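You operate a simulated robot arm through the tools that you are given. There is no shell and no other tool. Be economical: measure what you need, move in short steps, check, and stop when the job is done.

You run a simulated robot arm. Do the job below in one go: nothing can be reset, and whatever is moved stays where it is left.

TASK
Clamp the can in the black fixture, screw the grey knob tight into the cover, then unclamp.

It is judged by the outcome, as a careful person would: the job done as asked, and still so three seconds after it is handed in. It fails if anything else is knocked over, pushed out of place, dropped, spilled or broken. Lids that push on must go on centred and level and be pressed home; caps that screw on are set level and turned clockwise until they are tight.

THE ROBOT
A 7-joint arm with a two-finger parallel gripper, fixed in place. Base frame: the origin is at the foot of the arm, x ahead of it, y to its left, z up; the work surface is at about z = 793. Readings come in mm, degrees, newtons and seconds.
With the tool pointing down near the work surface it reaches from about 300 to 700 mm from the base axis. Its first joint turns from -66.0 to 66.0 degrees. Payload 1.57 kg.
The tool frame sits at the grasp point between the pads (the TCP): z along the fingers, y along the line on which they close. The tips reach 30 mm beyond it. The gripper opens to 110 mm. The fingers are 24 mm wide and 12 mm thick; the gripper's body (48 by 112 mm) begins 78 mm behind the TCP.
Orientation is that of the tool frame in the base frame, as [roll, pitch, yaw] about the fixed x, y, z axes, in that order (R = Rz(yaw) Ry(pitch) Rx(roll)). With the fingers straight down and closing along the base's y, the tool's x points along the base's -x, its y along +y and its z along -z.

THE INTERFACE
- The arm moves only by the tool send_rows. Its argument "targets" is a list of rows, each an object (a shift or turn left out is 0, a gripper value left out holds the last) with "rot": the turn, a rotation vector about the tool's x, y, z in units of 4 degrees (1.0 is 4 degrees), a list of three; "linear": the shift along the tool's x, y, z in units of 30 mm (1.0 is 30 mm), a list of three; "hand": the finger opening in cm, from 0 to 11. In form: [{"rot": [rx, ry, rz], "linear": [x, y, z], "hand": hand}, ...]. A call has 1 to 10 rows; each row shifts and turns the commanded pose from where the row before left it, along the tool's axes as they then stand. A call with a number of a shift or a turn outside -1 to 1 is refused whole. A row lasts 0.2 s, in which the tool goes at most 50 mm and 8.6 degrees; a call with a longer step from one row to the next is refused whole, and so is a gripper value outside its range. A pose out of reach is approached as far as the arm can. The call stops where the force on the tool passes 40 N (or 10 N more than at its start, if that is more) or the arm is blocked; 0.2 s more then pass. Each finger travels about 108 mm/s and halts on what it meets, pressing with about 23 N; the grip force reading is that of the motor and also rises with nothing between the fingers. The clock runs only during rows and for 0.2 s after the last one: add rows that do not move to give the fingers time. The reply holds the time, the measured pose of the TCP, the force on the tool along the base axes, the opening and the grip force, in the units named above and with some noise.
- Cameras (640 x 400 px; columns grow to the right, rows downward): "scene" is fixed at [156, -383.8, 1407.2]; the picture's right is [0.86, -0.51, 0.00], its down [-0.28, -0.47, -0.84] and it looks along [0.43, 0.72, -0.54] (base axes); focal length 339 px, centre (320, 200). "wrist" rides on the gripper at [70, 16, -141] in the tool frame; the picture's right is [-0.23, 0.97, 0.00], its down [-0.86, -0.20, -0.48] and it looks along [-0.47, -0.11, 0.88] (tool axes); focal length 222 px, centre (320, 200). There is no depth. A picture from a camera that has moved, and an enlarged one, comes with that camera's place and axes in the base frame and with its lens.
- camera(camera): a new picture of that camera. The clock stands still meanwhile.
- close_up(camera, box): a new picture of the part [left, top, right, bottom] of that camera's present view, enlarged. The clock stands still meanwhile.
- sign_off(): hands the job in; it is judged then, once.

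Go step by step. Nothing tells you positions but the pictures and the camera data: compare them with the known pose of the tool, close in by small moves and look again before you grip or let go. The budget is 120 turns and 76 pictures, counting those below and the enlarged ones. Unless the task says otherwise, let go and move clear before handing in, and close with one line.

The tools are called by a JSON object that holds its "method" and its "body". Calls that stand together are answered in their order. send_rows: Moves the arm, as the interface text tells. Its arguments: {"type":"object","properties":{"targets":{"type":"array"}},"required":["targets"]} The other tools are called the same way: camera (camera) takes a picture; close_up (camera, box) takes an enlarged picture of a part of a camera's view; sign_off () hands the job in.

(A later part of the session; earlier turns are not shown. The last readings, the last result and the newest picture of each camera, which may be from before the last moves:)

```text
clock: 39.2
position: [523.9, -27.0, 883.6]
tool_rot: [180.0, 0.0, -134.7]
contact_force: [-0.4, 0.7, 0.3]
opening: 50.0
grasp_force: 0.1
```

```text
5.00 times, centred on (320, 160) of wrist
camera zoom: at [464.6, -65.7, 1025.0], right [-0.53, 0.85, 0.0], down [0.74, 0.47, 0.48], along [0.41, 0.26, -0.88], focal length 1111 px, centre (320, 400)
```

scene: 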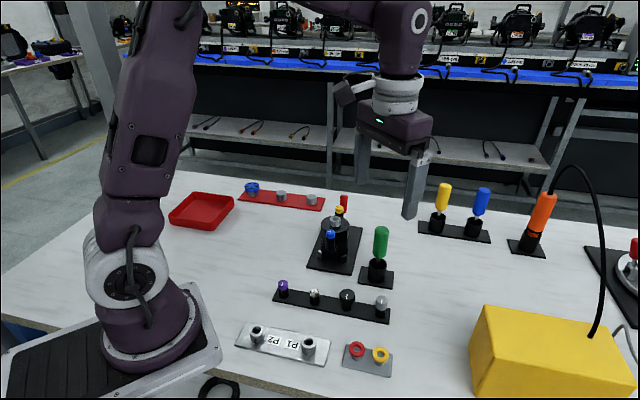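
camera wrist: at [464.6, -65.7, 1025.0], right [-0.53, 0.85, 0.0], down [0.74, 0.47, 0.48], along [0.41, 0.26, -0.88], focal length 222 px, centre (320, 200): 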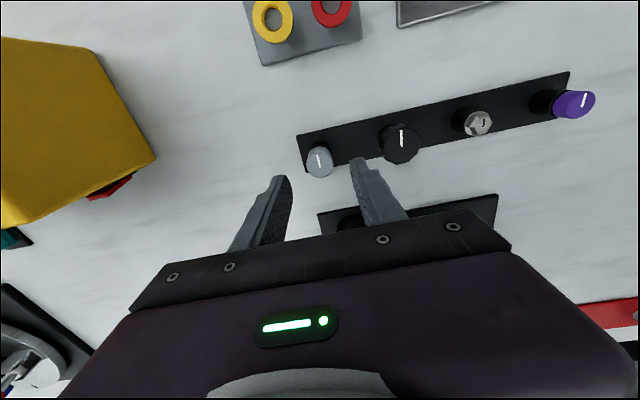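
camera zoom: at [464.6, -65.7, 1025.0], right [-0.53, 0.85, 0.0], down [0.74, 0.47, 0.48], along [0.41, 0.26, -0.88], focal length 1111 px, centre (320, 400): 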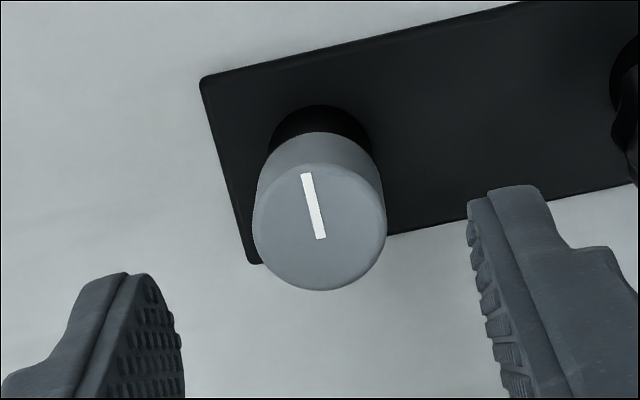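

The enlarged view puts the knob at (524.5,-27.7,831), on the tool's axis. I'll descend and grip it.

{"method": "send_rows", "body": {"targets": [{"linear": [0.03, 0, 0.65]}, {"linear": [0, 0, 0.62]}, {}, {"hand": 3}, {"hand": 1}, {}, {}]}}

{"method": "close_up", "body": {"camera": "scene", "box": [340, 250, 430, 330]}}

```text
clock: 40.8
position: [524.5, -25.8, 847.1]
tool_rot: [180.0, 0.2, -134.8]
contact_force: [0.3, 0.3, -1.1]
opening: 23.1
grasp_force: 23.7
```

```text
5.00 times, centred on (385, 290) of scene
camera zoom: at [156.0, -383.8, 1407.2], right [0.86, -0.51, 0.0], down [-0.28, -0.47, -0.84], along [0.43, 0.72, -0.54], focal length 1697 px, centre (-5, -250)
```

zoom: 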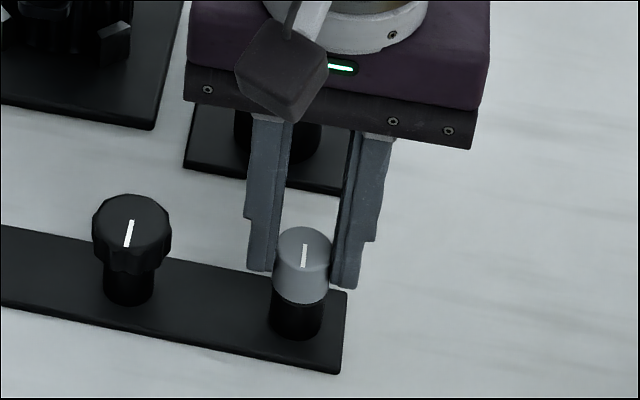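

The knob is gripped at 23 mm. I'll lift.

{"method": "send_rows", "body": {"targets": [{"hand": 0, "linear": [0, 0, -0.3]}, {"linear": [0, 0, -0.6]}, {"linear": [0, 0, -0.9]}, {"linear": [0, 0, -0.9]}, {"linear": [0, 0, -0.9]}, {}]}}

{"method": "close_up", "body": {"camera": "scene", "box": [340, 200, 430, 330]}}

```text
clock: 42.2
position: [524.2, -27.7, 955.8]
tool_rot: [-179.9, 0.2, -134.8]
contact_force: [-0.5, -0.4, -0.3]
opening: 23.0
grasp_force: 22.8
```

```text
3.08 times, centred on (385, 265) of scene
camera zoom: at [156.0, -383.8, 1407.2], right [0.86, -0.51, 0.0], down [-0.28, -0.47, -0.84], along [0.43, 0.72, -0.54], focal length 1044 px, centre (120, 0)
```

zoom: 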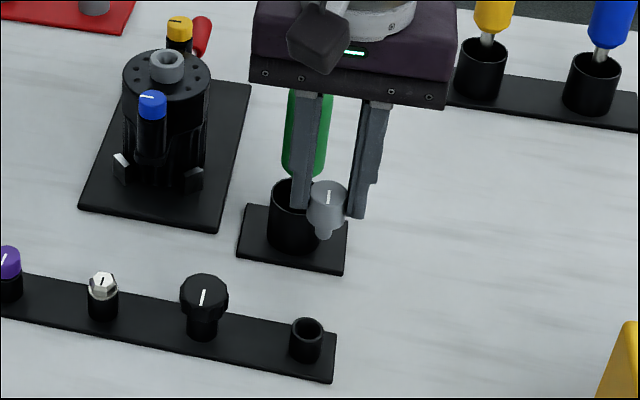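

The knob came up with its threaded stem below. I'll carry it high towards the can, stopping short with an offset so I can see the socket.

{"method": "send_rows", "body": {"targets": [{"linear": [0, 0, -0.8]}, {"linear": [0, 0, -0.8]}, {"linear": [-0.92, 0.663, 0]}, {"linear": [-0.92, 0.663, 0]}, {"linear": [-0.92, 0.663, 0]}, {"linear": [-0.92, 0.663, 0]}, {"linear": [-0.92, 0.663, 0]}, {"linear": [-0.92, 0.663, 0]}, {"linear": [-0.92, 0.663, 0]}, {}]}}

{"method": "close_up", "body": {"camera": "wrist", "box": [240, 60, 400, 200]}}

{"method": "close_up", "body": {"camera": "scene", "box": [290, 150, 370, 270]}}

```text
clock: 44.4
position: [561.6, 207.5, 1003.9]
tool_rot: [180.0, 0.1, -134.8]
contact_force: [0.5, 0.1, -1.7]
opening: 23.3
grasp_force: 22.9
```

```text
2.86 times, centred on (320, 130) of wrist
camera zoom: at [502.2, 168.8, 1144.6], right [-0.53, 0.85, 0.0], down [0.74, 0.47, 0.48], along [0.41, 0.26, -0.88], focal length 635 px, centre (320, 400)
```

zoom: 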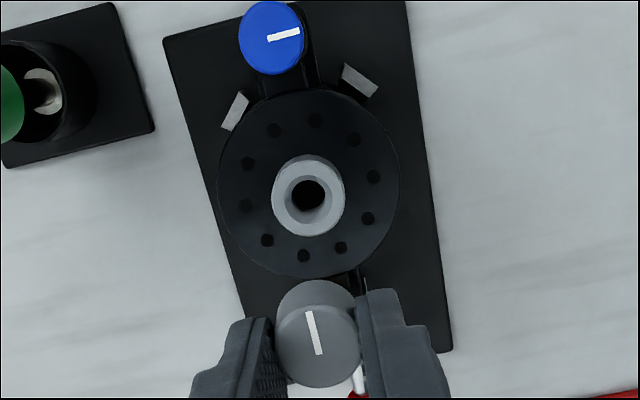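

```text
3.33 times, centred on (330, 210) of scene
camera zoom: at [156.1, -383.7, 1407.2], right [0.86, -0.51, 0.0], down [-0.28, -0.47, -0.84], along [0.43, 0.72, -0.54], focal length 1131 px, centre (287, 167)
```

zoom: 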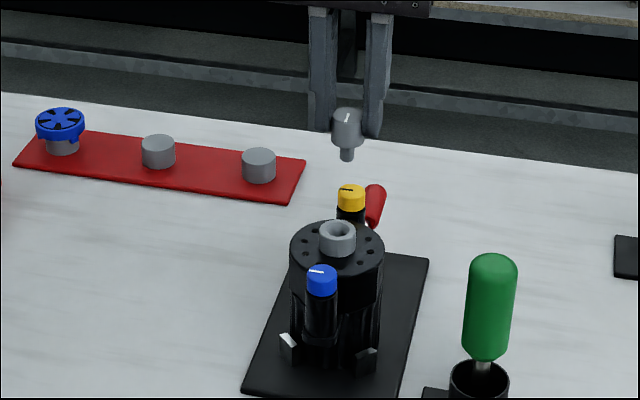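

The socket centre is at about (545,190.6,902). I'll move the knob over it and lower it until the stem is just above.

{"method": "send_rows", "body": {"targets": [{"linear": [0.735, 0.04, 0]}, {"linear": [0, 0, 0.7]}, {"linear": [0, 0, 0.7]}, {}]}}

{"method": "close_up", "body": {"camera": "scene", "box": [305, 190, 355, 230]}}

{"method": "close_up", "body": {"camera": "wrist", "box": [260, 110, 380, 200]}}

```text
clock: 45.4
position: [544.0, 191.8, 958.8]
tool_rot: [-179.9, 0.0, -134.8]
contact_force: [-0.3, -0.7, -0.8]
opening: 23.3
grasp_force: 23.0
```

```text
10.00 times, centred on (330, 210) of scene
camera zoom: at [156.0, -383.8, 1407.2], right [0.86, -0.51, 0.0], down [-0.28, -0.47, -0.84], along [0.43, 0.72, -0.54], focal length 3394 px, centre (220, 100)
```

zoom: 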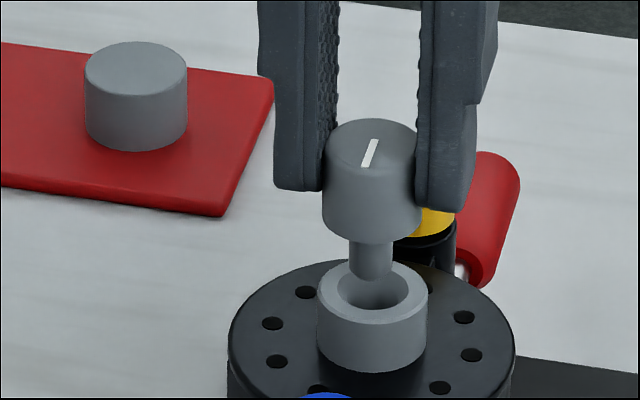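

```text
4.44 times, centred on (320, 155) of wrist
camera zoom: at [484.7, 153.8, 1100.9], right [-0.53, 0.85, 0.0], down [0.74, 0.47, 0.48], along [0.41, 0.26, -0.88], focal length 987 px, centre (320, 400)
```

zoom: 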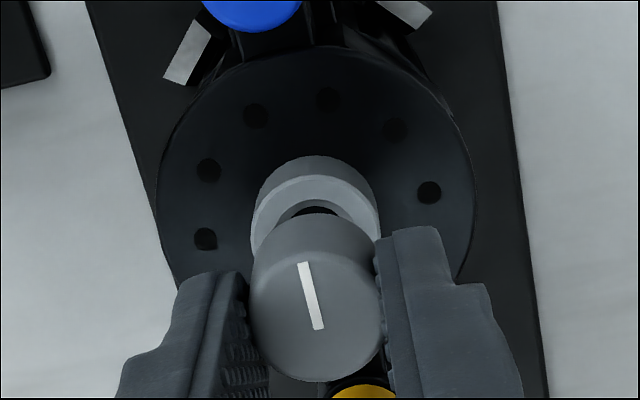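

The stem is aligned over the bore in both views. I'll lower slowly and watch the force.

{"method": "send_rows", "body": {"targets": [{"linear": [0, 0, 0.1]}, {"linear": [0, 0, 0.1]}, {"linear": [0, 0, 0.05]}, {}]}}

{"method": "send_rows", "body": {"targets": [{"linear": [0, 0, 0.05]}, {"linear": [0, 0, 0.05]}, {}]}}

{"method": "close_up", "body": {"camera": "scene", "box": [305, 190, 355, 230]}}

```text
clock: 46.4
position: [546.5, 192.9, 952.9]
tool_rot: [-180.0, 0.1, -134.8]
contact_force: [0.0, 0.9, -0.7]
opening: 23.0
grasp_force: 22.9
```

```text
clock: 47.2
position: [544.9, 193.4, 949.7]
tool_rot: [-180.0, 0.1, -134.8]
contact_force: [0.9, 0.4, 0.3]
opening: 23.2
grasp_force: 23.3
```

```text
10.00 times, centred on (330, 210) of scene
camera zoom: at [156.0, -383.8, 1407.2], right [0.86, -0.51, 0.0], down [-0.28, -0.47, -0.84], along [0.43, 0.72, -0.54], focal length 3394 px, centre (220, 100)
```

zoom: 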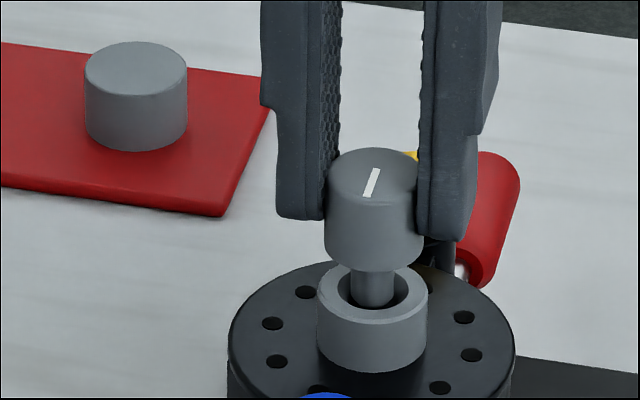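

The stem is entering the bore centred. I'll continue down.

{"method": "send_rows", "body": {"targets": [{"linear": [0, 0, 0.05]}, {"linear": [0, 0, 0.05]}, {}]}}

{"method": "send_rows", "body": {"targets": [{"linear": [0, 0, 0.05]}, {"linear": [0, 0, 0.05]}, {}]}}

{"method": "close_up", "body": {"camera": "scene", "box": [305, 190, 355, 230]}}

```text
clock: 48.0
position: [545.8, 192.6, 946.2]
tool_rot: [-180.0, 0.2, -134.7]
contact_force: [0.2, -0.1, -1.1]
opening: 23.2
grasp_force: 23.4
```

```text
clock: 48.8
position: [546.7, 192.9, 944.3]
tool_rot: [180.0, 0.1, -134.8]
contact_force: [0.3, 1.1, 0.1]
opening: 23.3
grasp_force: 23.0
```

```text
10.00 times, centred on (330, 210) of scene
camera zoom: at [156.0, -383.8, 1407.2], right [0.86, -0.51, 0.0], down [-0.28, -0.47, -0.84], along [0.43, 0.72, -0.54], focal length 3394 px, centre (220, 100)
```

zoom: 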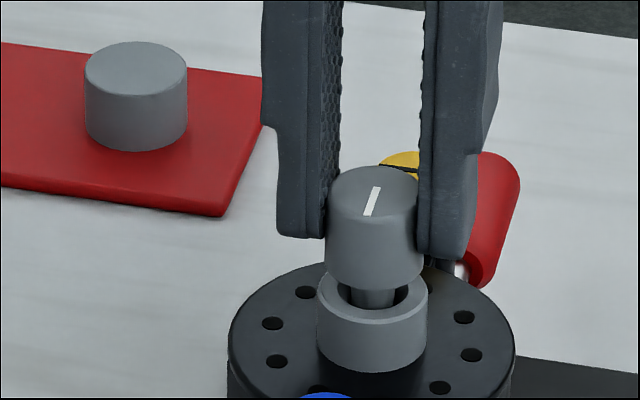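

{"method": "send_rows", "body": {"targets": [{"linear": [0, 0, 0.05]}, {"linear": [0, 0, 0.04]}, {}]}}

{"method": "send_rows", "body": {"targets": [{"linear": [0, 0, 0.04]}, {"linear": [0, 0, 0.03]}, {}]}}

```text
clock: 49.6
position: [546.0, 192.1, 941.2]
tool_rot: [-180.0, 0.0, -134.8]
contact_force: [-8.2, -8.3, 17.8]
opening: 23.0
grasp_force: 22.4
```

```text
clock: 50.4
position: [547.2, 193.9, 940.5]
tool_rot: [-180.0, 0.1, -134.8]
contact_force: [-3.2, -8.5, 20.3]
opening: 23.0
grasp_force: 22.9
```

Contact is 20 N up with a sideways push towards -L, so the knob sits a bit far in +L. I'll ease it that way and reduce pressure.

{"method": "send_rows", "body": {"targets": [{"linear": [0.03, 0, -0.06]}, {}]}}

{"method": "close_up", "body": {"camera": "scene", "box": [305, 190, 355, 230]}}

{"method": "close_up", "body": {"camera": "wrist", "box": [260, 110, 380, 200]}}

```text
clock: 51.0
position: [545.7, 193.3, 939.6]
tool_rot: [-180.0, 0.2, -134.8]
contact_force: [5.7, -2.1, 0.6]
opening: 23.1
grasp_force: 23.0
```

```text
10.00 times, centred on (330, 210) of scene
camera zoom: at [156.2, -383.8, 1407.2], right [0.86, -0.51, 0.0], down [-0.28, -0.47, -0.84], along [0.43, 0.72, -0.54], focal length 3394 px, centre (220, 100)
```

zoom: 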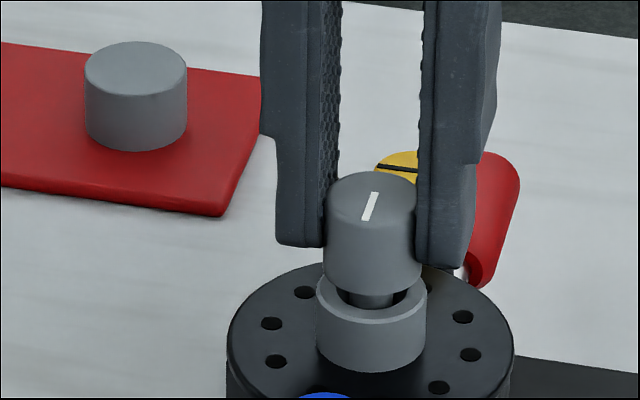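

```text
4.44 times, centred on (320, 155) of wrist
camera zoom: at [486.3, 154.9, 1082.5], right [-0.53, 0.85, 0.0], down [0.74, 0.47, 0.48], along [0.41, 0.26, -0.88], focal length 987 px, centre (320, 400)
```

zoom: 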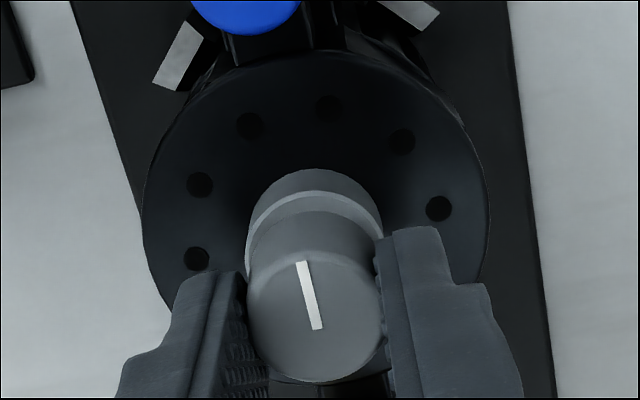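

Lateral load is small now. I'll press lightly to engage the thread and start turning clockwise (+ about tool z).

{"method": "send_rows", "body": {"targets": [{"linear": [0, 0, 0.04]}, {"rot": [0, 0, 1]}, {"rot": [0, 0, 1]}, {"rot": [0, 0, 1]}, {"rot": [0, 0, 1]}, {"rot": [0, 0, 1]}, {"rot": [0, 0, 1]}, {"rot": [0, 0, 1]}, {"rot": [0, 0, 1]}, {"rot": [0, 0, 1]}]}}

{"method": "close_up", "body": {"camera": "scene", "box": [305, 190, 355, 230]}}

```text
clock: 53.2
position: [546.1, 190.8, 940.6]
tool_rot: [180.0, 0.1, -170.8]
contact_force: [16.6, -3.8, 5.6]
opening: 23.3
grasp_force: 23.1
```

```text
10.00 times, centred on (330, 210) of scene
camera zoom: at [156.4, -383.9, 1407.1], right [0.86, -0.51, 0.0], down [-0.28, -0.47, -0.84], along [0.43, 0.72, -0.54], focal length 3394 px, centre (220, 100)
```

zoom: 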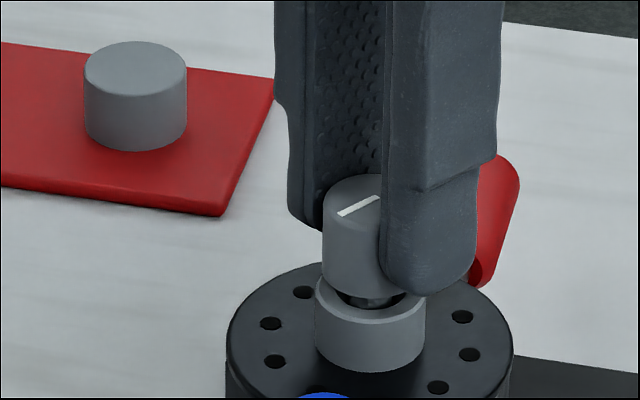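

The knob turns with the gripper. I'll correct the sideways load and continue.

{"method": "send_rows", "body": {"targets": [{"linear": [-0.045, -0.01, 0.01]}, {"rot": [0, 0, 1], "linear": [0, 0, 0.003]}, {"rot": [0, 0, 1], "linear": [0, 0, 0.003]}, {"rot": [0, 0, 1], "linear": [0, 0, 0.003]}, {"rot": [0, 0, 1], "linear": [0, 0, 0.003]}, {"rot": [0, 0, 1], "linear": [0, 0, 0.003]}, {"rot": [0, 0, 1], "linear": [0, 0, 0.003]}, {"rot": [0, 0, 1], "linear": [0, 0, 0.003]}, {"rot": [0, 0, 1], "linear": [0, 0, 0.003]}, {"rot": [0, 0, 1], "linear": [0, 0, 0.003]}]}}

```text
clock: 55.4
position: [546.5, 190.0, 938.5]
tool_rot: [-179.9, -0.1, 153.1]
contact_force: [-2.0, -21.2, 14.0]
opening: 23.3
grasp_force: 23.0
```

{"method": "send_rows", "body": {"targets": [{"linear": [-0.024, -0.05, 0]}, {"rot": [0, 0, 1], "linear": [0, -0.0035, 0.003]}, {"rot": [0, 0, 1], "linear": [0, -0.0035, 0.003]}, {"rot": [0, 0, 1], "linear": [0, -0.0035, 0.003]}, {"rot": [0, 0, 1], "linear": [0, -0.0035, 0.003]}, {"rot": [0, 0, 1], "linear": [0, -0.0035, 0.003]}, {"rot": [0, 0, 1], "linear": [0, -0.0035, 0.003]}, {"rot": [0, 0, 1], "linear": [0, -0.0035, 0.003]}, {"rot": [0, 0, 1], "linear": [0, -0.0035, 0.003]}, {"rot": [0, 0, 1], "linear": [0, -0.0035, 0.003]}]}}

{"method": "close_up", "body": {"camera": "scene", "box": [305, 190, 355, 230]}}

```text
clock: 57.6
position: [546.1, 189.0, 938.5]
tool_rot: [180.0, -0.1, 117.1]
contact_force: [-5.9, -14.1, 4.0]
opening: 23.4
grasp_force: 22.6
```

```text
10.00 times, centred on (330, 210) of scene
camera zoom: at [155.8, -384.2, 1407.1], right [0.86, -0.51, 0.0], down [-0.28, -0.47, -0.84], along [0.43, 0.72, -0.54], focal length 3394 px, centre (220, 100)
```

zoom: 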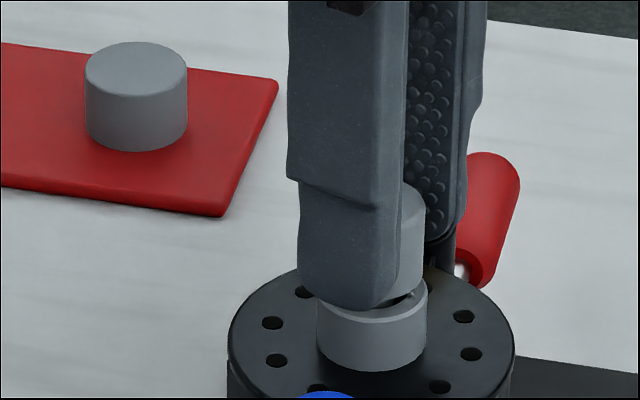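

The thread appears to be drawing down. I'll recentre a touch and continue.

{"method": "send_rows", "body": {"targets": [{"linear": [-0.028, -0.033, 0]}, {"rot": [0, 0, 1], "linear": [0, -0.0035, 0.003]}, {"rot": [0, 0, 1], "linear": [0, -0.0035, 0.003]}, {"rot": [0, 0, 1], "linear": [0, -0.0035, 0.003]}, {"rot": [0, 0, 1], "linear": [0, -0.0035, 0.003]}, {"rot": [0, 0, 1], "linear": [0, -0.0035, 0.003]}, {"rot": [0, 0, 1], "linear": [0, -0.0035, 0.003]}, {"rot": [0, 0, 1], "linear": [0, -0.0035, 0.003]}, {"rot": [0, 0, 1], "linear": [0, -0.0035, 0.003]}, {"rot": [0, 0, 1], "linear": [0, -0.0035, 0.003]}]}}

{"method": "send_rows", "body": {"targets": [{"rot": [0, 0, 1], "linear": [0, -0.0035, 0.003]}, {"rot": [0, 0, 1], "linear": [0, -0.0035, 0.003]}, {"rot": [0, 0, 1], "linear": [0, -0.0035, 0.003]}, {"rot": [0, 0, 1], "linear": [0, -0.0035, 0.003]}, {"rot": [0, 0, 1], "linear": [0, -0.0035, 0.003]}]}}

```text
clock: 59.8
position: [543.8, 188.8, 937.1]
tool_rot: [179.8, -0.1, 81.2]
contact_force: [-10.2, 1.2, 18.5]
opening: 23.1
grasp_force: 22.9
```

```text
clock: 61.0
position: [544.8, 188.5, 937.1]
tool_rot: [180.0, -0.1, 61.1]
contact_force: [-12.3, 3.5, 20.8]
opening: 23.2
grasp_force: 22.9
```

{"method": "send_rows", "body": {"targets": [{"linear": [-0.007, -0.034, 0]}, {"rot": [0, 0, 1], "linear": [0, -0.0035, 0]}, {"rot": [0, 0, 1], "linear": [0, -0.0035, 0]}, {"rot": [0, 0, 1], "linear": [0, -0.0035, 0]}, {"rot": [0, 0, 1], "linear": [0, -0.0035, 0]}, {"rot": [0, 0, 1], "linear": [0, -0.0035, 0]}, {"rot": [0, 0, 1], "linear": [0, -0.0035, 0]}, {"rot": [0, 0, 1], "linear": [0, -0.0035, 0]}, {"rot": [0, 0, 1], "linear": [0, -0.0035, 0]}, {"rot": [0, 0, 1], "linear": [0, -0.0035, 0]}]}}

{"method": "close_up", "body": {"camera": "scene", "box": [305, 190, 355, 230]}}

```text
clock: 63.2
position: [543.5, 189.3, 936.3]
tool_rot: [-179.8, 0.0, 25.1]
contact_force: [-3.9, 7.6, 4.7]
opening: 23.0
grasp_force: 23.0
```

```text
10.00 times, centred on (330, 210) of scene
camera zoom: at [155.8, -383.6, 1407.3], right [0.86, -0.51, 0.0], down [-0.28, -0.47, -0.84], along [0.43, 0.72, -0.54], focal length 3394 px, centre (220, 100)
```

zoom: 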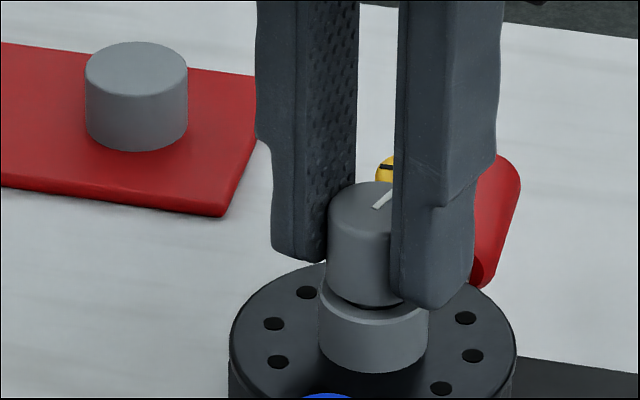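

It's advancing and level, with about 2–3 mm to go. I'll keep turning while the wrist allows.

{"method": "send_rows", "body": {"targets": [{"rot": [0, 0, 1], "linear": [0, -0.0035, 0.003]}, {"rot": [0, 0, 1], "linear": [0, -0.0035, 0.003]}, {"rot": [0, 0, 1], "linear": [0, -0.0035, 0.003]}, {"rot": [0, 0, 1], "linear": [0, -0.0035, 0.003]}, {"rot": [0, 0, 1], "linear": [0, -0.0035, 0.003]}, {"rot": [0, 0, 1], "linear": [0, -0.0035, 0.003]}, {"rot": [0, 0, 1], "linear": [0, -0.0035, 0.003]}]}}

```text
clock: 64.8
position: [541.6, 190.2, 936.3]
tool_rot: [-180.0, -0.1, -2.8]
contact_force: [-1.3, 14.0, 6.6]
opening: 23.1
grasp_force: 23.2
```

{"method": "send_rows", "body": {"targets": [{"linear": [0, -0.035, 0]}, {"rot": [0, 0, 1], "linear": [0, -0.0035, 0.003]}, {"rot": [0, 0, 1], "linear": [0, -0.0035, 0.003]}, {"rot": [0, 0, 1], "linear": [0, -0.0035, 0.003]}, {"rot": [0, 0, 1], "linear": [0, -0.0035, 0.003]}, {"rot": [0, 0, 1], "linear": [0, -0.0035, 0.003]}, {"rot": [0, 0, 1], "linear": [0, -0.0035, 0.003]}, {"rot": [0, 0, 1], "linear": [0, -0.0035, 0.003]}]}}

```text
clock: 65.4
position: [542.8, 189.0, 936.0]
tool_rot: [-179.4, 0.3, -5.7]
contact_force: [-1.7, 6.9, 4.7]
opening: 23.3
grasp_force: 22.6
out of reach, approached as far as the arm can: row 2, 3
stopped in row 3: the force on the tool passed its limit (the readings are from after the stop); the commanded pose is now the measured one
```

The wrist limit is reached at yaw -6. I'll release, rotate back 228° above the knob with the fingers open just enough, then regrip.

{"method": "send_rows", "body": {"targets": [{"hand": 3.8}, {}, {"linear": [0.05, 0, -0.1]}, {"rot": [0, 0, -1]}, {"rot": [0, 0, -1]}, {"rot": [0, 0, -1]}, {"rot": [0, 0, -1]}, {"rot": [0, 0, -1]}, {"rot": [0, 0, -1]}, {"rot": [0, 0, -1]}]}}

{"method": "close_up", "body": {"camera": "scene", "box": [305, 180, 365, 240]}}

```text
clock: 67.6
position: [545.4, 189.9, 939.8]
tool_rot: [-179.5, -0.1, 22.4]
contact_force: [-0.5, -0.2, -0.1]
opening: 38.0
grasp_force: 0.0
```

```text
6.67 times, centred on (335, 210) of scene
camera zoom: at [156.0, -383.8, 1407.2], right [0.86, -0.51, 0.0], down [-0.28, -0.47, -0.84], along [0.43, 0.72, -0.54], focal length 2263 px, centre (220, 133)
```

zoom: 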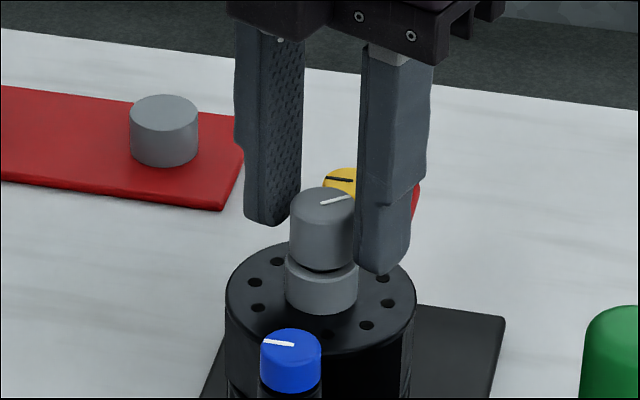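

The knob stays level in the thread. I'll continue rotating back.

{"method": "send_rows", "body": {"targets": [{"rot": [0, 0, -1]}, {"rot": [0, 0, -1]}, {"rot": [0, 0, -1]}, {"rot": [0, 0, -1]}, {"rot": [0, 0, -1]}, {"rot": [0, 0, -1]}, {"rot": [0, 0, -1]}, {"rot": [0, 0, -1]}, {"rot": [0, 0, -1]}, {"rot": [0, 0, -1]}]}}

{"method": "send_rows", "body": {"targets": [{"rot": [0, 0, -1]}, {"rot": [0, 0, -1]}, {"rot": [0, 0, -1]}, {"rot": [0, 0, -1]}, {"rot": [0, 0, -1]}, {"rot": [0, 0, -1]}, {"rot": [0, 0, -1]}, {"rot": [0, 0, -1]}, {"rot": [0, 0, -1]}, {"rot": [0, 0, -1]}]}}

{"method": "send_rows", "body": {"targets": [{"rot": [0, 0, -1]}, {"rot": [0, 0, -1]}, {"rot": [0, 0, -1]}, {"rot": [0, 0, -1]}, {"rot": [0, 0, -1]}, {"rot": [0, 0, -1]}, {"rot": [0, 0, -1]}, {"rot": [0, 0, -1]}, {"rot": [0, 0, -1]}, {"rot": [0, 0, -1]}]}}

{"method": "send_rows", "body": {"targets": [{"rot": [0, 0, -1]}, {"rot": [0, 0, -1]}, {"rot": [0, 0, -1]}, {"rot": [0, 0, -1]}, {"rot": [0, 0, -1]}, {"rot": [0, 0, -1]}, {"rot": [0, 0, -1]}, {"rot": [0, 0, -1]}, {"rot": [0, 0, -1]}, {"rot": [0, 0, -1]}]}}

{"method": "send_rows", "body": {"targets": [{"rot": [0, 0, -1]}, {"rot": [0, 0, -1]}, {"rot": [0, 0, -1]}, {"rot": [0, 0, -1]}, {"rot": [0, 0, -1]}, {"rot": [0, 0, -1]}, {"rot": [0, 0, -1]}, {"rot": [0, 0, -1]}, {"rot": [0, 0, -1]}, {"rot": [0, 0, -1]}]}}

{"method": "close_up", "body": {"camera": "wrist", "box": [260, 110, 380, 200]}}

```text
clock: 69.8
position: [544.7, 189.6, 939.2]
tool_rot: [-179.6, -0.3, 62.3]
contact_force: [-0.6, 0.5, 0.5]
opening: 38.0
grasp_force: 0.1
```

```text
clock: 72.0
position: [543.3, 188.8, 938.2]
tool_rot: [-180.0, -0.5, 102.3]
contact_force: [0.1, 0.8, 0.7]
opening: 38.0
grasp_force: 0.1
```

```text
clock: 74.2
position: [545.1, 188.9, 938.5]
tool_rot: [179.8, -0.5, 142.3]
contact_force: [0.1, 0.9, 0.4]
opening: 37.9
grasp_force: 0.1
```

```text
clock: 76.4
position: [543.3, 189.2, 937.8]
tool_rot: [179.6, -0.2, -177.8]
contact_force: [0.1, -0.7, 0.0]
opening: 38.0
grasp_force: 0.0
```

```text
clock: 78.6
position: [545.4, 192.0, 938.5]
tool_rot: [179.4, 0.0, -137.7]
contact_force: [0.4, -0.6, -0.7]
opening: 38.1
grasp_force: 0.1
```

```text
4.44 times, centred on (320, 155) of wrist
camera zoom: at [483.5, 154.1, 1079.8], right [-0.49, 0.87, 0.01], down [0.77, 0.42, 0.48], along [0.41, 0.24, -0.88], focal length 987 px, centre (320, 400)
```

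zoom: 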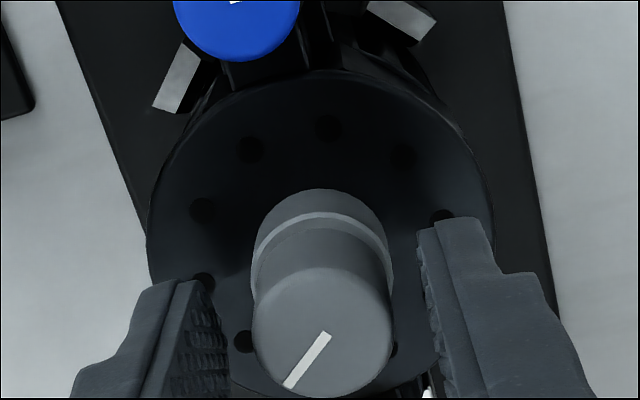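

The knob is centred between the fingers. I'll lower 2 mm, regrip and turn another stroke.

{"method": "send_rows", "body": {"targets": [{"linear": [0, 0, 0.05], "rot": [0.14, 0, 0]}, {"hand": 2}, {"hand": 0}, {}, {"rot": [0, 0, 1]}, {"rot": [0, 0, 1]}, {"rot": [0, 0, 1]}, {"rot": [0, 0, 1]}, {"rot": [0, 0, 1]}, {"rot": [0, 0, 1]}]}}

{"method": "send_rows", "body": {"targets": [{"rot": [0, 0, 1], "linear": [0, 0, 0.004]}, {"rot": [0, 0, 1], "linear": [0, 0, 0.004]}, {"rot": [0, 0, 1], "linear": [0, 0, 0.004]}, {"rot": [0, 0, 1], "linear": [0, 0, 0.004]}, {"rot": [0, 0, 1], "linear": [0, 0, 0.004]}, {"rot": [0, 0, 1], "linear": [0, 0, 0.004]}, {"rot": [0, 0, 1], "linear": [0, 0, 0.004]}]}}

```text
clock: 80.8
position: [544.2, 190.7, 937.2]
tool_rot: [-180.0, 0.2, -161.7]
contact_force: [-6.6, 15.7, 0.3]
opening: 23.3
grasp_force: 23.0
```

```text
clock: 82.4
position: [544.7, 190.4, 935.5]
tool_rot: [180.0, 0.1, 170.2]
contact_force: [-10.6, 17.3, 2.3]
opening: 23.3
grasp_force: 23.5
```

{"method": "send_rows", "body": {"targets": [{"linear": [0.04, 0.043, 0]}, {"rot": [0, 0, 1], "linear": [0, 0, 0.004]}, {"rot": [0, 0, 1], "linear": [0, 0, 0.004]}, {"rot": [0, 0, 1], "linear": [0, 0, 0.004]}, {"rot": [0, 0, 1], "linear": [0, 0, 0.004]}, {"rot": [0, 0, 1], "linear": [0, 0, 0.004]}, {"rot": [0, 0, 1], "linear": [0, 0, 0.004]}, {"rot": [0, 0, 1], "linear": [0, 0, 0.004]}, {"rot": [0, 0, 1], "linear": [0, 0, 0.004]}]}}

{"method": "send_rows", "body": {"targets": [{"rot": [0, 0, 1], "linear": [0, 0, 0.004]}, {"rot": [0, 0, 1], "linear": [0, 0, 0.004]}, {"rot": [0, 0, 1], "linear": [0, 0, 0.004]}, {"rot": [0, 0, 1], "linear": [0, 0, 0.004]}, {"rot": [0, 0, 1], "linear": [0, 0, 0.004]}, {"rot": [0, 0, 1], "linear": [0, 0, 0.004]}, {"rot": [0, 0, 1], "linear": [0, 0, 0.004]}, {"rot": [0, 0, 1], "linear": [0, 0, 0.004]}]}}

{"method": "close_up", "body": {"camera": "scene", "box": [305, 190, 355, 230]}}

```text
clock: 84.4
position: [544.8, 191.5, 936.6]
tool_rot: [179.9, 0.2, 138.2]
contact_force: [0.8, 8.5, 1.5]
opening: 23.1
grasp_force: 23.4
```

```text
clock: 86.2
position: [544.9, 190.4, 935.4]
tool_rot: [179.7, 0.0, 106.2]
contact_force: [1.8, 4.8, 18.2]
opening: 22.9
grasp_force: 22.8
```

```text
10.00 times, centred on (330, 210) of scene
camera zoom: at [155.8, -383.8, 1407.2], right [0.86, -0.51, 0.0], down [-0.28, -0.47, -0.84], along [0.43, 0.72, -0.54], focal length 3394 px, centre (220, 100)
```

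zoom: 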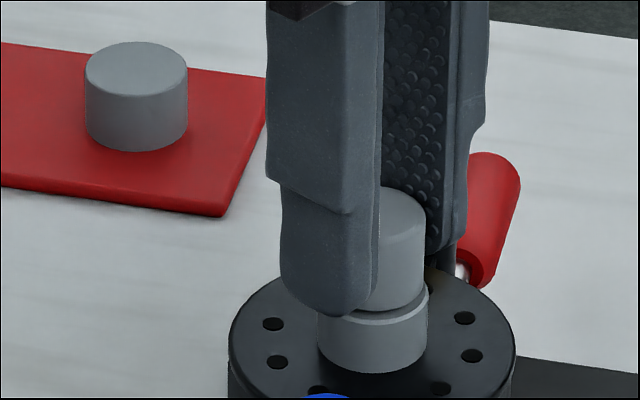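

The gap is nearly closed. I'll keep turning without extra down-push and watch for it to tighten.

{"method": "send_rows", "body": {"targets": [{"rot": [0, 0, 1]}, {"rot": [0, 0, 1]}, {"rot": [0, 0, 1]}, {"rot": [0, 0, 1]}, {"rot": [0, 0, 1]}, {"rot": [0, 0, 1]}, {"rot": [0, 0, 1]}, {"rot": [0, 0, 1]}]}}

{"method": "send_rows", "body": {"targets": [{"rot": [0, 0, 1]}, {"rot": [0, 0, 1]}, {"rot": [0, 0, 1]}, {"rot": [0, 0, 1]}, {"rot": [0, 0, 1]}, {"rot": [0, 0, 1]}, {"rot": [0, 0, 1]}]}}

{"method": "close_up", "body": {"camera": "scene", "box": [305, 190, 355, 230]}}

```text
clock: 88.0
position: [543.5, 189.8, 934.0]
tool_rot: [179.9, -0.1, 74.1]
contact_force: [10.4, 0.7, -0.2]
opening: 23.1
grasp_force: 22.9
```

```text
clock: 89.6
position: [544.1, 191.2, 934.9]
tool_rot: [179.9, -0.1, 46.2]
contact_force: [5.9, -2.2, 0.5]
opening: 23.3
grasp_force: 23.3
```

```text
10.00 times, centred on (330, 210) of scene
camera zoom: at [156.2, -383.8, 1407.2], right [0.86, -0.51, 0.0], down [-0.28, -0.47, -0.84], along [0.43, 0.72, -0.54], focal length 3394 px, centre (220, 100)
```

zoom: 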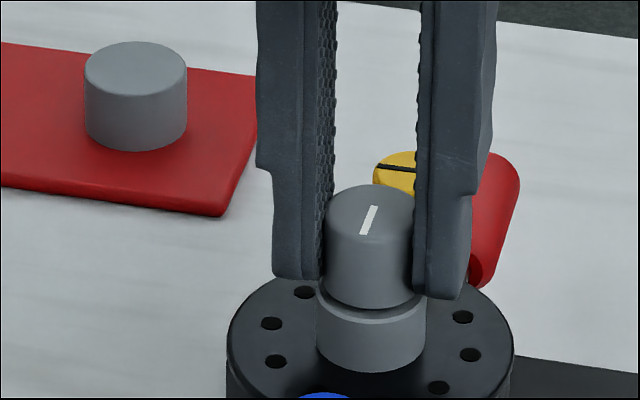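

{"method": "close_up", "body": {"camera": "scene", "box": [318, 204, 338, 220]}}

```text
16.00 times, centred on (328, 212) of scene
camera zoom: at [156.2, -383.8, 1407.2], right [0.86, -0.51, 0.0], down [-0.28, -0.47, -0.84], along [0.43, 0.72, -0.54], focal length 5430 px, centre (192, 8)
```

zoom: 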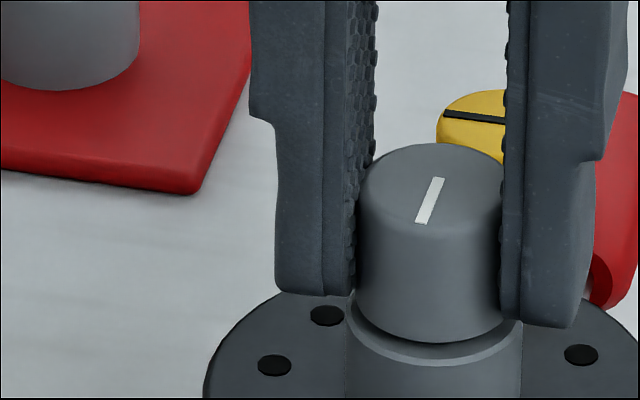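

The knob looks seated. I'll turn a bit more and see whether its mark still follows.

{"method": "send_rows", "body": {"targets": [{"rot": [0, 0, 1]}, {"rot": [0, 0, 1]}, {"rot": [0, 0, 1]}, {"rot": [0, 0, 1]}, {"rot": [0, 0, 1]}, {"rot": [0, 0, 1]}, {"rot": [0, 0, 1]}, {"rot": [0, 0, 1]}]}}

{"method": "close_up", "body": {"camera": "scene", "box": [318, 204, 338, 220]}}

```text
clock: 91.4
position: [543.3, 191.3, 933.7]
tool_rot: [180.0, 0.0, 14.3]
contact_force: [2.3, -1.8, -0.1]
opening: 23.3
grasp_force: 23.2
```

```text
16.00 times, centred on (328, 212) of scene
camera zoom: at [156.1, -383.8, 1407.2], right [0.86, -0.51, 0.0], down [-0.28, -0.47, -0.84], along [0.43, 0.72, -0.54], focal length 5430 px, centre (192, 8)
```

zoom: 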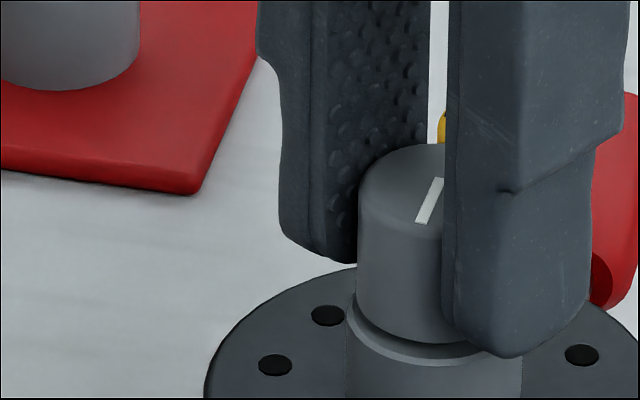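

The mark stays put while the fingers slip, so the knob is tight, and the can didn't turn. I'll release, lift clear, and turn to yaw 45° so the camera side faces outward for opening the clamp.

{"method": "send_rows", "body": {"targets": [{"hand": 4}, {}, {"linear": [0, 0, -0.6]}, {"linear": [0, 0, -0.9]}, {"linear": [0, 0, -0.9]}, {"rot": [0, 0, -1]}, {"rot": [0, 0, -1]}, {"rot": [0, 0, -1]}, {"rot": [0, 0, -1]}, {"rot": [0, 0, -1]}]}}

{"method": "send_rows", "body": {"targets": [{"rot": [0, 0, -1]}, {"rot": [0, 0, -1]}, {"rot": [0, 0, -0.7], "hand": 5}, {"linear": [0.9, 0, 0]}, {"linear": [0.9, 0, 0]}, {"linear": [0.9, 0, 0]}, {}]}}

{"method": "camera", "body": {"camera": "wrist"}}

{"method": "close_up", "body": {"camera": "scene", "box": [300, 170, 380, 280]}}

```text
clock: 93.6
position: [542.5, 191.0, 1006.1]
tool_rot: [179.9, -0.1, 34.3]
contact_force: [-0.3, 0.2, 0.4]
opening: 39.9
grasp_force: 0.1
```

```text
clock: 95.2
position: [598.5, 247.1, 1006.0]
tool_rot: [179.9, -0.2, 45.0]
contact_force: [0.1, -0.3, -0.6]
opening: 50.2
grasp_force: 0.0
```

```text
11 pictures are left
camera wrist: at [660.5, 285.3, 1147.7], right [0.53, -0.85, 0.0], down [-0.75, -0.46, 0.48], along [-0.4, -0.25, -0.88], focal length 222 px, centre (320, 200)
```

wrist: 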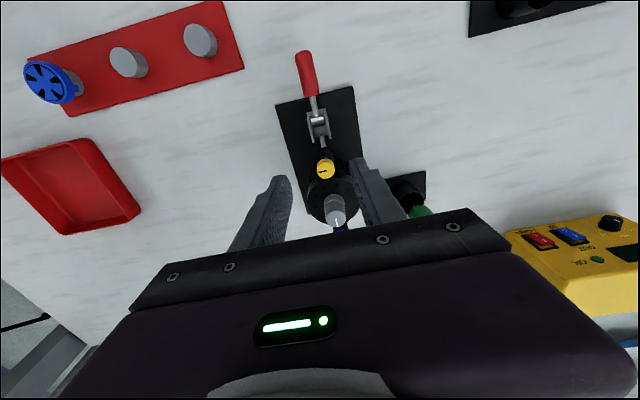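

```text
3.64 times, centred on (340, 225) of scene
camera zoom: at [156.1, -383.8, 1407.2], right [0.86, -0.51, 0.0], down [-0.28, -0.47, -0.84], along [0.43, 0.72, -0.54], focal length 1234 px, centre (247, 109)
```

zoom: 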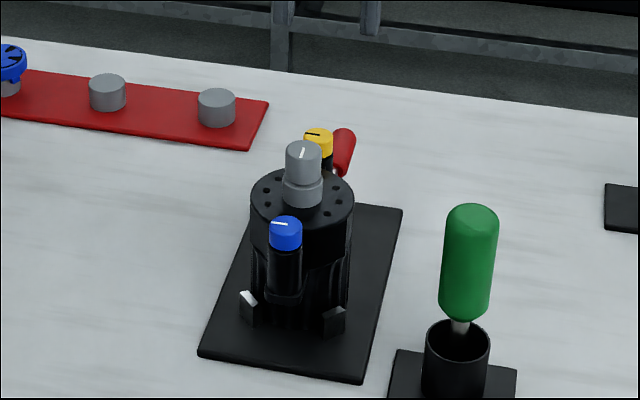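

I've got the lever at about z 820, lying outward along the axis with its end near (673,316). I'll tilt outward and approach above it.

{"method": "send_rows", "body": {"targets": [{"rot": [0, 1, 0]}, {"rot": [0, 1, 0]}, {"rot": [0, 1, 0]}, {"rot": [0, 1, 0]}, {"rot": [0, 1, 0]}, {"rot": [0, 1, 0]}, {"rot": [0, 1, 0]}, {"rot": [0, 0.5, 0]}, {}]}}

{"method": "send_rows", "body": {"targets": [{"linear": [0.17, 0.033, 0.83]}, {"linear": [0.17, 0.033, 0.83]}, {"linear": [0.17, 0.033, 0.83]}, {"linear": [0.17, 0.033, 0.83]}, {}]}}

```text
clock: 97.2
position: [601.2, 248.7, 1006.1]
tool_rot: [179.8, -30.2, 45.1]
contact_force: [-0.1, 0.2, -0.7]
opening: 50.1
grasp_force: 0.0
```

```text
clock: 98.4
position: [652.2, 294.5, 932.1]
tool_rot: [179.8, -30.1, 45.1]
contact_force: [0.1, 1.0, 0.8]
opening: 50.1
grasp_force: 0.1
```

{"method": "send_rows", "body": {"targets": [{"linear": [-0.33, 0, 0.707]}, {"linear": [-0.33, 0, 0.707]}, {"linear": [-0.33, 0, 0.707]}, {}]}}

{"method": "camera", "body": {"camera": "wrist"}}

```text
clock: 99.4
position: [656.6, 298.6, 862.3]
tool_rot: [180.0, -30.1, 45.1]
contact_force: [-1.0, -0.4, 0.2]
opening: 50.4
grasp_force: 0.0
```

```text
9 pictures are left
camera wrist: at [661.0, 279.2, 1019.9], right [0.55, -0.83, -0.11], down [-0.83, -0.55, -0.02], along [-0.05, 0.1, -0.99], focal length 222 px, centre (320, 200)
```

wrist: 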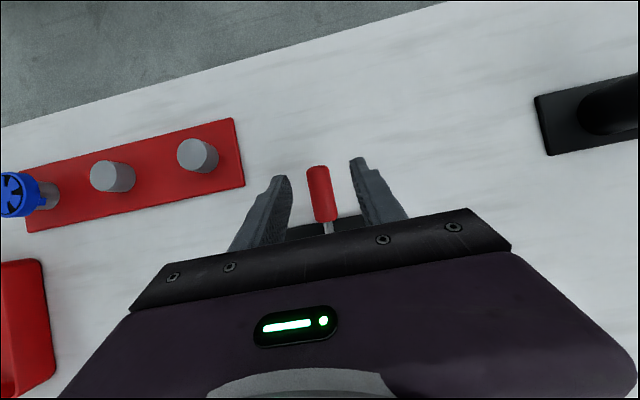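

The handle lies centred between the fingers. I'll descend the rest and grip.

{"method": "send_rows", "body": {"targets": [{"linear": [-0.24, 0, 0.42]}, {"linear": [-0.22, 0, 0.38]}, {}, {"hand": 2}, {"hand": 0}, {}, {}]}}

{"method": "camera", "body": {"camera": "wrist"}}

```text
clock: 101.0
position: [652.9, 299.2, 834.2]
tool_rot: [-179.9, -30.0, 45.1]
contact_force: [-13.2, 17.3, 7.8]
opening: 20.7
grasp_force: 33.9
```

```text
8 pictures are left
camera wrist: at [659.2, 281.2, 990.9], right [0.55, -0.83, -0.12], down [-0.83, -0.55, -0.02], along [-0.05, 0.1, -0.99], focal length 222 px, centre (320, 200)
```

wrist: 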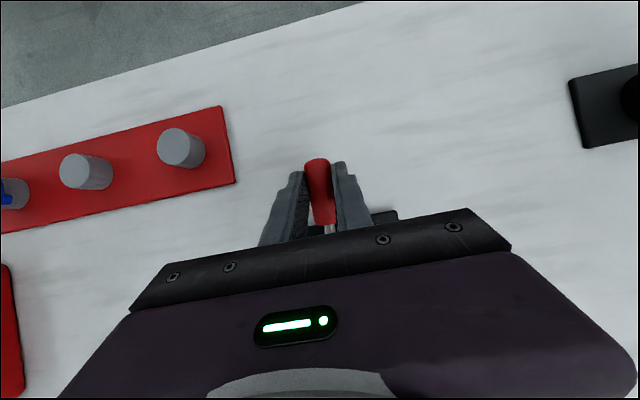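

Lever gripped. I'll swing it up along its arc, starting with a small step.

{"method": "send_rows", "body": {"targets": [{"linear": [0, -0.05, 0]}, {"linear": [0.12, 0, -0.33]}, {"linear": [0.12, 0, -0.33]}, {}]}}

```text
clock: 102.0
position: [651.2, 295.3, 853.5]
tool_rot: [-179.8, -29.7, 45.1]
contact_force: [-18.9, 15.1, -17.5]
opening: 20.8
grasp_force: 33.9
```

{"method": "send_rows", "body": {"targets": [{"linear": [0, -0.06, 0]}, {"linear": [0, 0, -0.35]}, {"linear": [0, 0, -0.35]}, {}]}}

{"method": "close_up", "body": {"camera": "wrist", "box": [260, 130, 400, 240]}}

```text
clock: 103.0
position: [644.8, 290.9, 874.6]
tool_rot: [179.8, -30.3, 45.1]
contact_force: [-2.2, 15.7, -11.4]
opening: 20.7
grasp_force: 34.4
```

```text
3.64 times, centred on (330, 185) of wrist
camera zoom: at [648.5, 271.8, 1031.4], right [0.55, -0.83, -0.11], down [-0.83, -0.55, -0.02], along [-0.05, 0.1, -0.99], focal length 808 px, centre (284, 254)
```

zoom: 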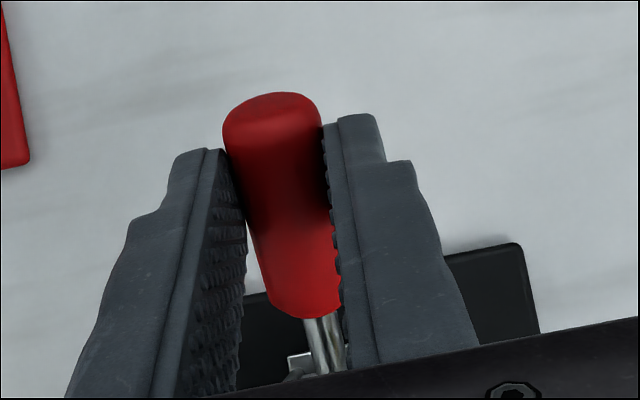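

The lever is following. I'll continue the arc to upright.

{"method": "send_rows", "body": {"targets": [{"linear": [-0.12, -0.04, -0.33]}, {"linear": [-0.12, 0, -0.33]}, {}]}}

{"method": "send_rows", "body": {"targets": [{"linear": [-0.16, 0, -0.21]}, {"linear": [-0.16, 0, -0.21]}, {}]}}

{"method": "close_up", "body": {"camera": "scene", "box": [300, 150, 390, 260]}}

```text
clock: 103.8
position: [632.9, 279.8, 888.0]
tool_rot: [179.7, -30.4, 45.2]
contact_force: [10.3, 14.5, 7.7]
opening: 20.9
grasp_force: 34.6
```

```text
clock: 104.6
position: [621.2, 267.9, 892.7]
tool_rot: [179.9, -29.8, 45.0]
contact_force: [-0.2, -0.1, 0.7]
opening: 0.0
grasp_force: 21.0
```

```text
3.64 times, centred on (345, 205) of scene
camera zoom: at [156.0, -383.8, 1407.2], right [0.86, -0.51, 0.0], down [-0.28, -0.47, -0.84], along [0.43, 0.72, -0.54], focal length 1234 px, centre (229, 182)
```

zoom: 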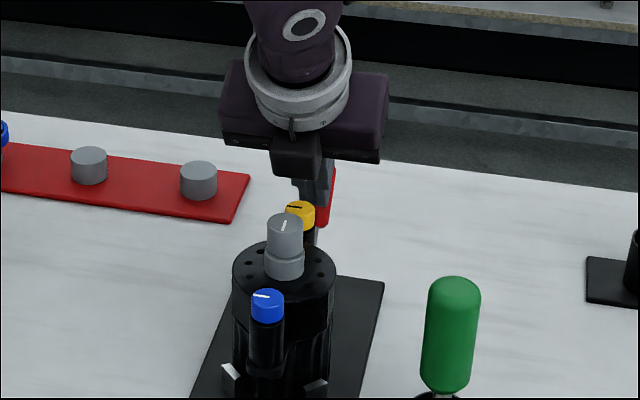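

The fingers slipped off near the end. I'll lift clear and look at the lever.

{"method": "send_rows", "body": {"targets": [{"linear": [0.5, 0, -0.87]}, {"linear": [0.5, 0, -0.87]}, {"linear": [0.5, 0, -0.87]}, {}]}}

{"method": "camera", "body": {"camera": "wrist"}}

```text
clock: 105.6
position: [620.6, 267.2, 982.7]
tool_rot: [179.9, -30.1, 45.2]
contact_force: [-0.7, 0.1, 0.9]
opening: 0.1
grasp_force: 21.3
```

```text
5 pictures are left
camera wrist: at [625.9, 249.3, 1140.2], right [0.55, -0.83, -0.11], down [-0.83, -0.55, -0.02], along [-0.05, 0.1, -0.99], focal length 222 px, centre (320, 200)
```

wrist: 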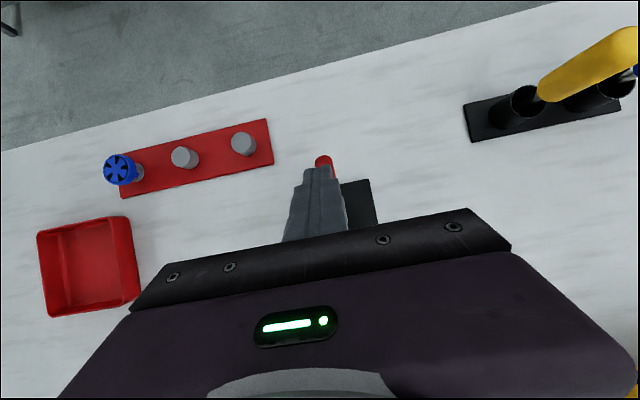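

The lever is now about halfway up and needs about 30 mm more at its top. I'll regrip it deeper in the pads.

{"method": "send_rows", "body": {"targets": [{"hand": 5}, {}, {"linear": [0, 0.04, 0.7]}, {"linear": [0, 0.04, 0.7]}, {"linear": [0, 0, 0.69]}, {"linear": [-0.5, 0, 0.87]}, {"linear": [-0.5, 0, 0.87]}, {}]}}

{"method": "camera", "body": {"camera": "wrist"}}

```text
clock: 107.4
position: [644.0, 288.7, 867.2]
tool_rot: [179.9, -30.1, 45.1]
contact_force: [0.5, 0.8, 0.9]
opening: 50.2
grasp_force: 0.0
```

```text
4 pictures are left
camera wrist: at [648.5, 270.0, 1025.1], right [0.55, -0.83, -0.11], down [-0.83, -0.55, -0.02], along [-0.05, 0.1, -0.99], focal length 222 px, centre (320, 200)
```

wrist: 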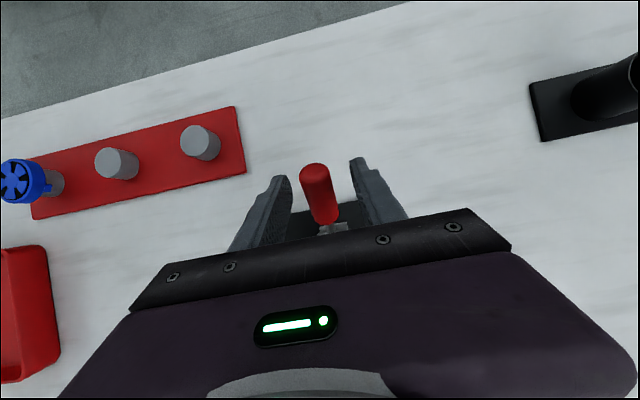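

Straddling well. I'll grip and swing the lever, rotating the tool together with it.

{"method": "send_rows", "body": {"targets": [{"hand": 2}, {"hand": 0}, {}, {}, {"linear": [-0.059, 0, -0.132], "rot": [0, -1, 0]}, {"linear": [-0.059, 0, -0.132], "rot": [0, -1, 0]}, {}]}}

{"method": "send_rows", "body": {"targets": [{"linear": [-0.059, 0, -0.132], "rot": [0, -1, 0]}, {"linear": [-0.059, 0, -0.132], "rot": [0, -1, 0]}, {}]}}

```text
clock: 109.0
position: [639.5, 286.3, 873.8]
tool_rot: [179.8, -22.1, 45.1]
contact_force: [3.4, 14.1, -11.8]
opening: 20.7
grasp_force: 34.1
```

```text
clock: 109.8
position: [635.7, 281.4, 878.5]
tool_rot: [179.9, -14.2, 45.2]
contact_force: [4.2, 18.7, -8.2]
opening: 21.0
grasp_force: 34.4
```

{"method": "send_rows", "body": {"targets": [{"linear": [-0.059, 0, -0.132], "rot": [0, -1, 0]}, {"linear": [-0.059, 0, -0.132], "rot": [0, -1, 0]}, {}]}}

{"method": "send_rows", "body": {"targets": [{"linear": [-0.059, 0, -0.132], "rot": [0, -1, 0]}, {}]}}

```text
clock: 110.6
position: [631.2, 277.9, 885.7]
tool_rot: [-179.9, -6.1, 45.1]
contact_force: [-5.1, 18.8, -16.9]
opening: 21.1
grasp_force: 34.5
```

```text
clock: 111.2
position: [629.6, 275.9, 888.8]
tool_rot: [-179.8, -2.1, 44.9]
contact_force: [-6.3, 13.8, -24.6]
opening: 20.9
grasp_force: 34.0
```

The lever is back near its starting place. I'll relax the upward pull and nudge it inward to confirm the stop.

{"method": "send_rows", "body": {"targets": [{"linear": [-0.05, 0, 0.08]}, {"linear": [-0.08, 0, 0]}, {}]}}

{"method": "send_rows", "body": {"targets": [{"linear": [-0.08, 0, 0]}, {"linear": [-0.05, 0, 0]}, {}]}}

```text
clock: 112.0
position: [627.3, 274.1, 890.3]
tool_rot: [179.9, -2.6, 45.2]
contact_force: [2.2, 27.2, 7.2]
opening: 20.7
grasp_force: 34.3
```

```text
clock: 112.8
position: [626.0, 272.0, 888.3]
tool_rot: [179.8, -2.5, 45.1]
contact_force: [8.4, 33.4, 19.6]
opening: 20.8
grasp_force: 35.0
```

The stop resists at about 30 N, so the lever is fully open. I'll relax, release and lift straight up.

{"method": "send_rows", "body": {"targets": [{"linear": [0.1, 0, 0]}, {"hand": 5}, {}, {}, {"linear": [0, 0, -0.8]}, {"linear": [0, 0, -0.9]}, {"linear": [0, 0, -0.9]}, {"linear": [0, 0, -0.9]}, {"linear": [-0.9, -0.9, 0]}, {"linear": [-0.9, -0.9, 0]}]}}

{"method": "close_up", "body": {"camera": "scene", "box": [290, 170, 390, 280]}}

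{"method": "camera", "body": {"camera": "wrist"}}

```text
clock: 115.0
position: [550.7, 268.2, 990.9]
tool_rot: [179.8, -2.2, 44.9]
contact_force: [0.7, 0.0, 0.3]
opening: 49.9
grasp_force: 0.1
```

```text
3.64 times, centred on (340, 225) of scene
camera zoom: at [156.0, -383.8, 1407.2], right [0.86, -0.51, 0.0], down [-0.28, -0.47, -0.84], along [0.43, 0.72, -0.54], focal length 1234 px, centre (247, 109)
```

zoom: 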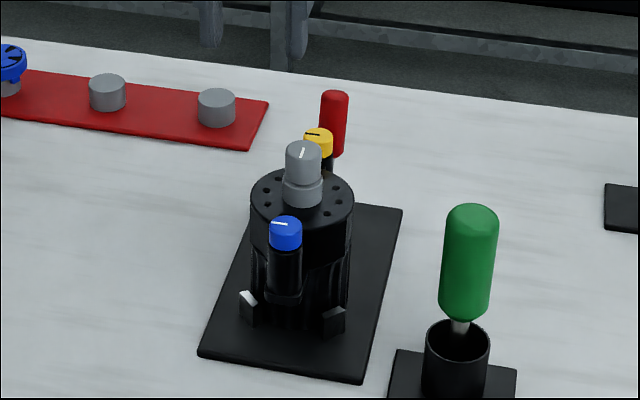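

```text
2 pictures are left
camera wrist: at [608.3, 302.2, 1135.4], right [0.53, -0.85, -0.01], down [-0.76, -0.48, 0.44], along [-0.38, -0.23, -0.9], focal length 222 px, centre (320, 200)
```

wrist: 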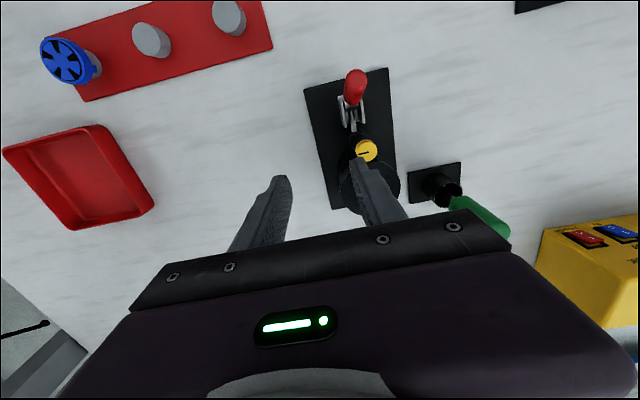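

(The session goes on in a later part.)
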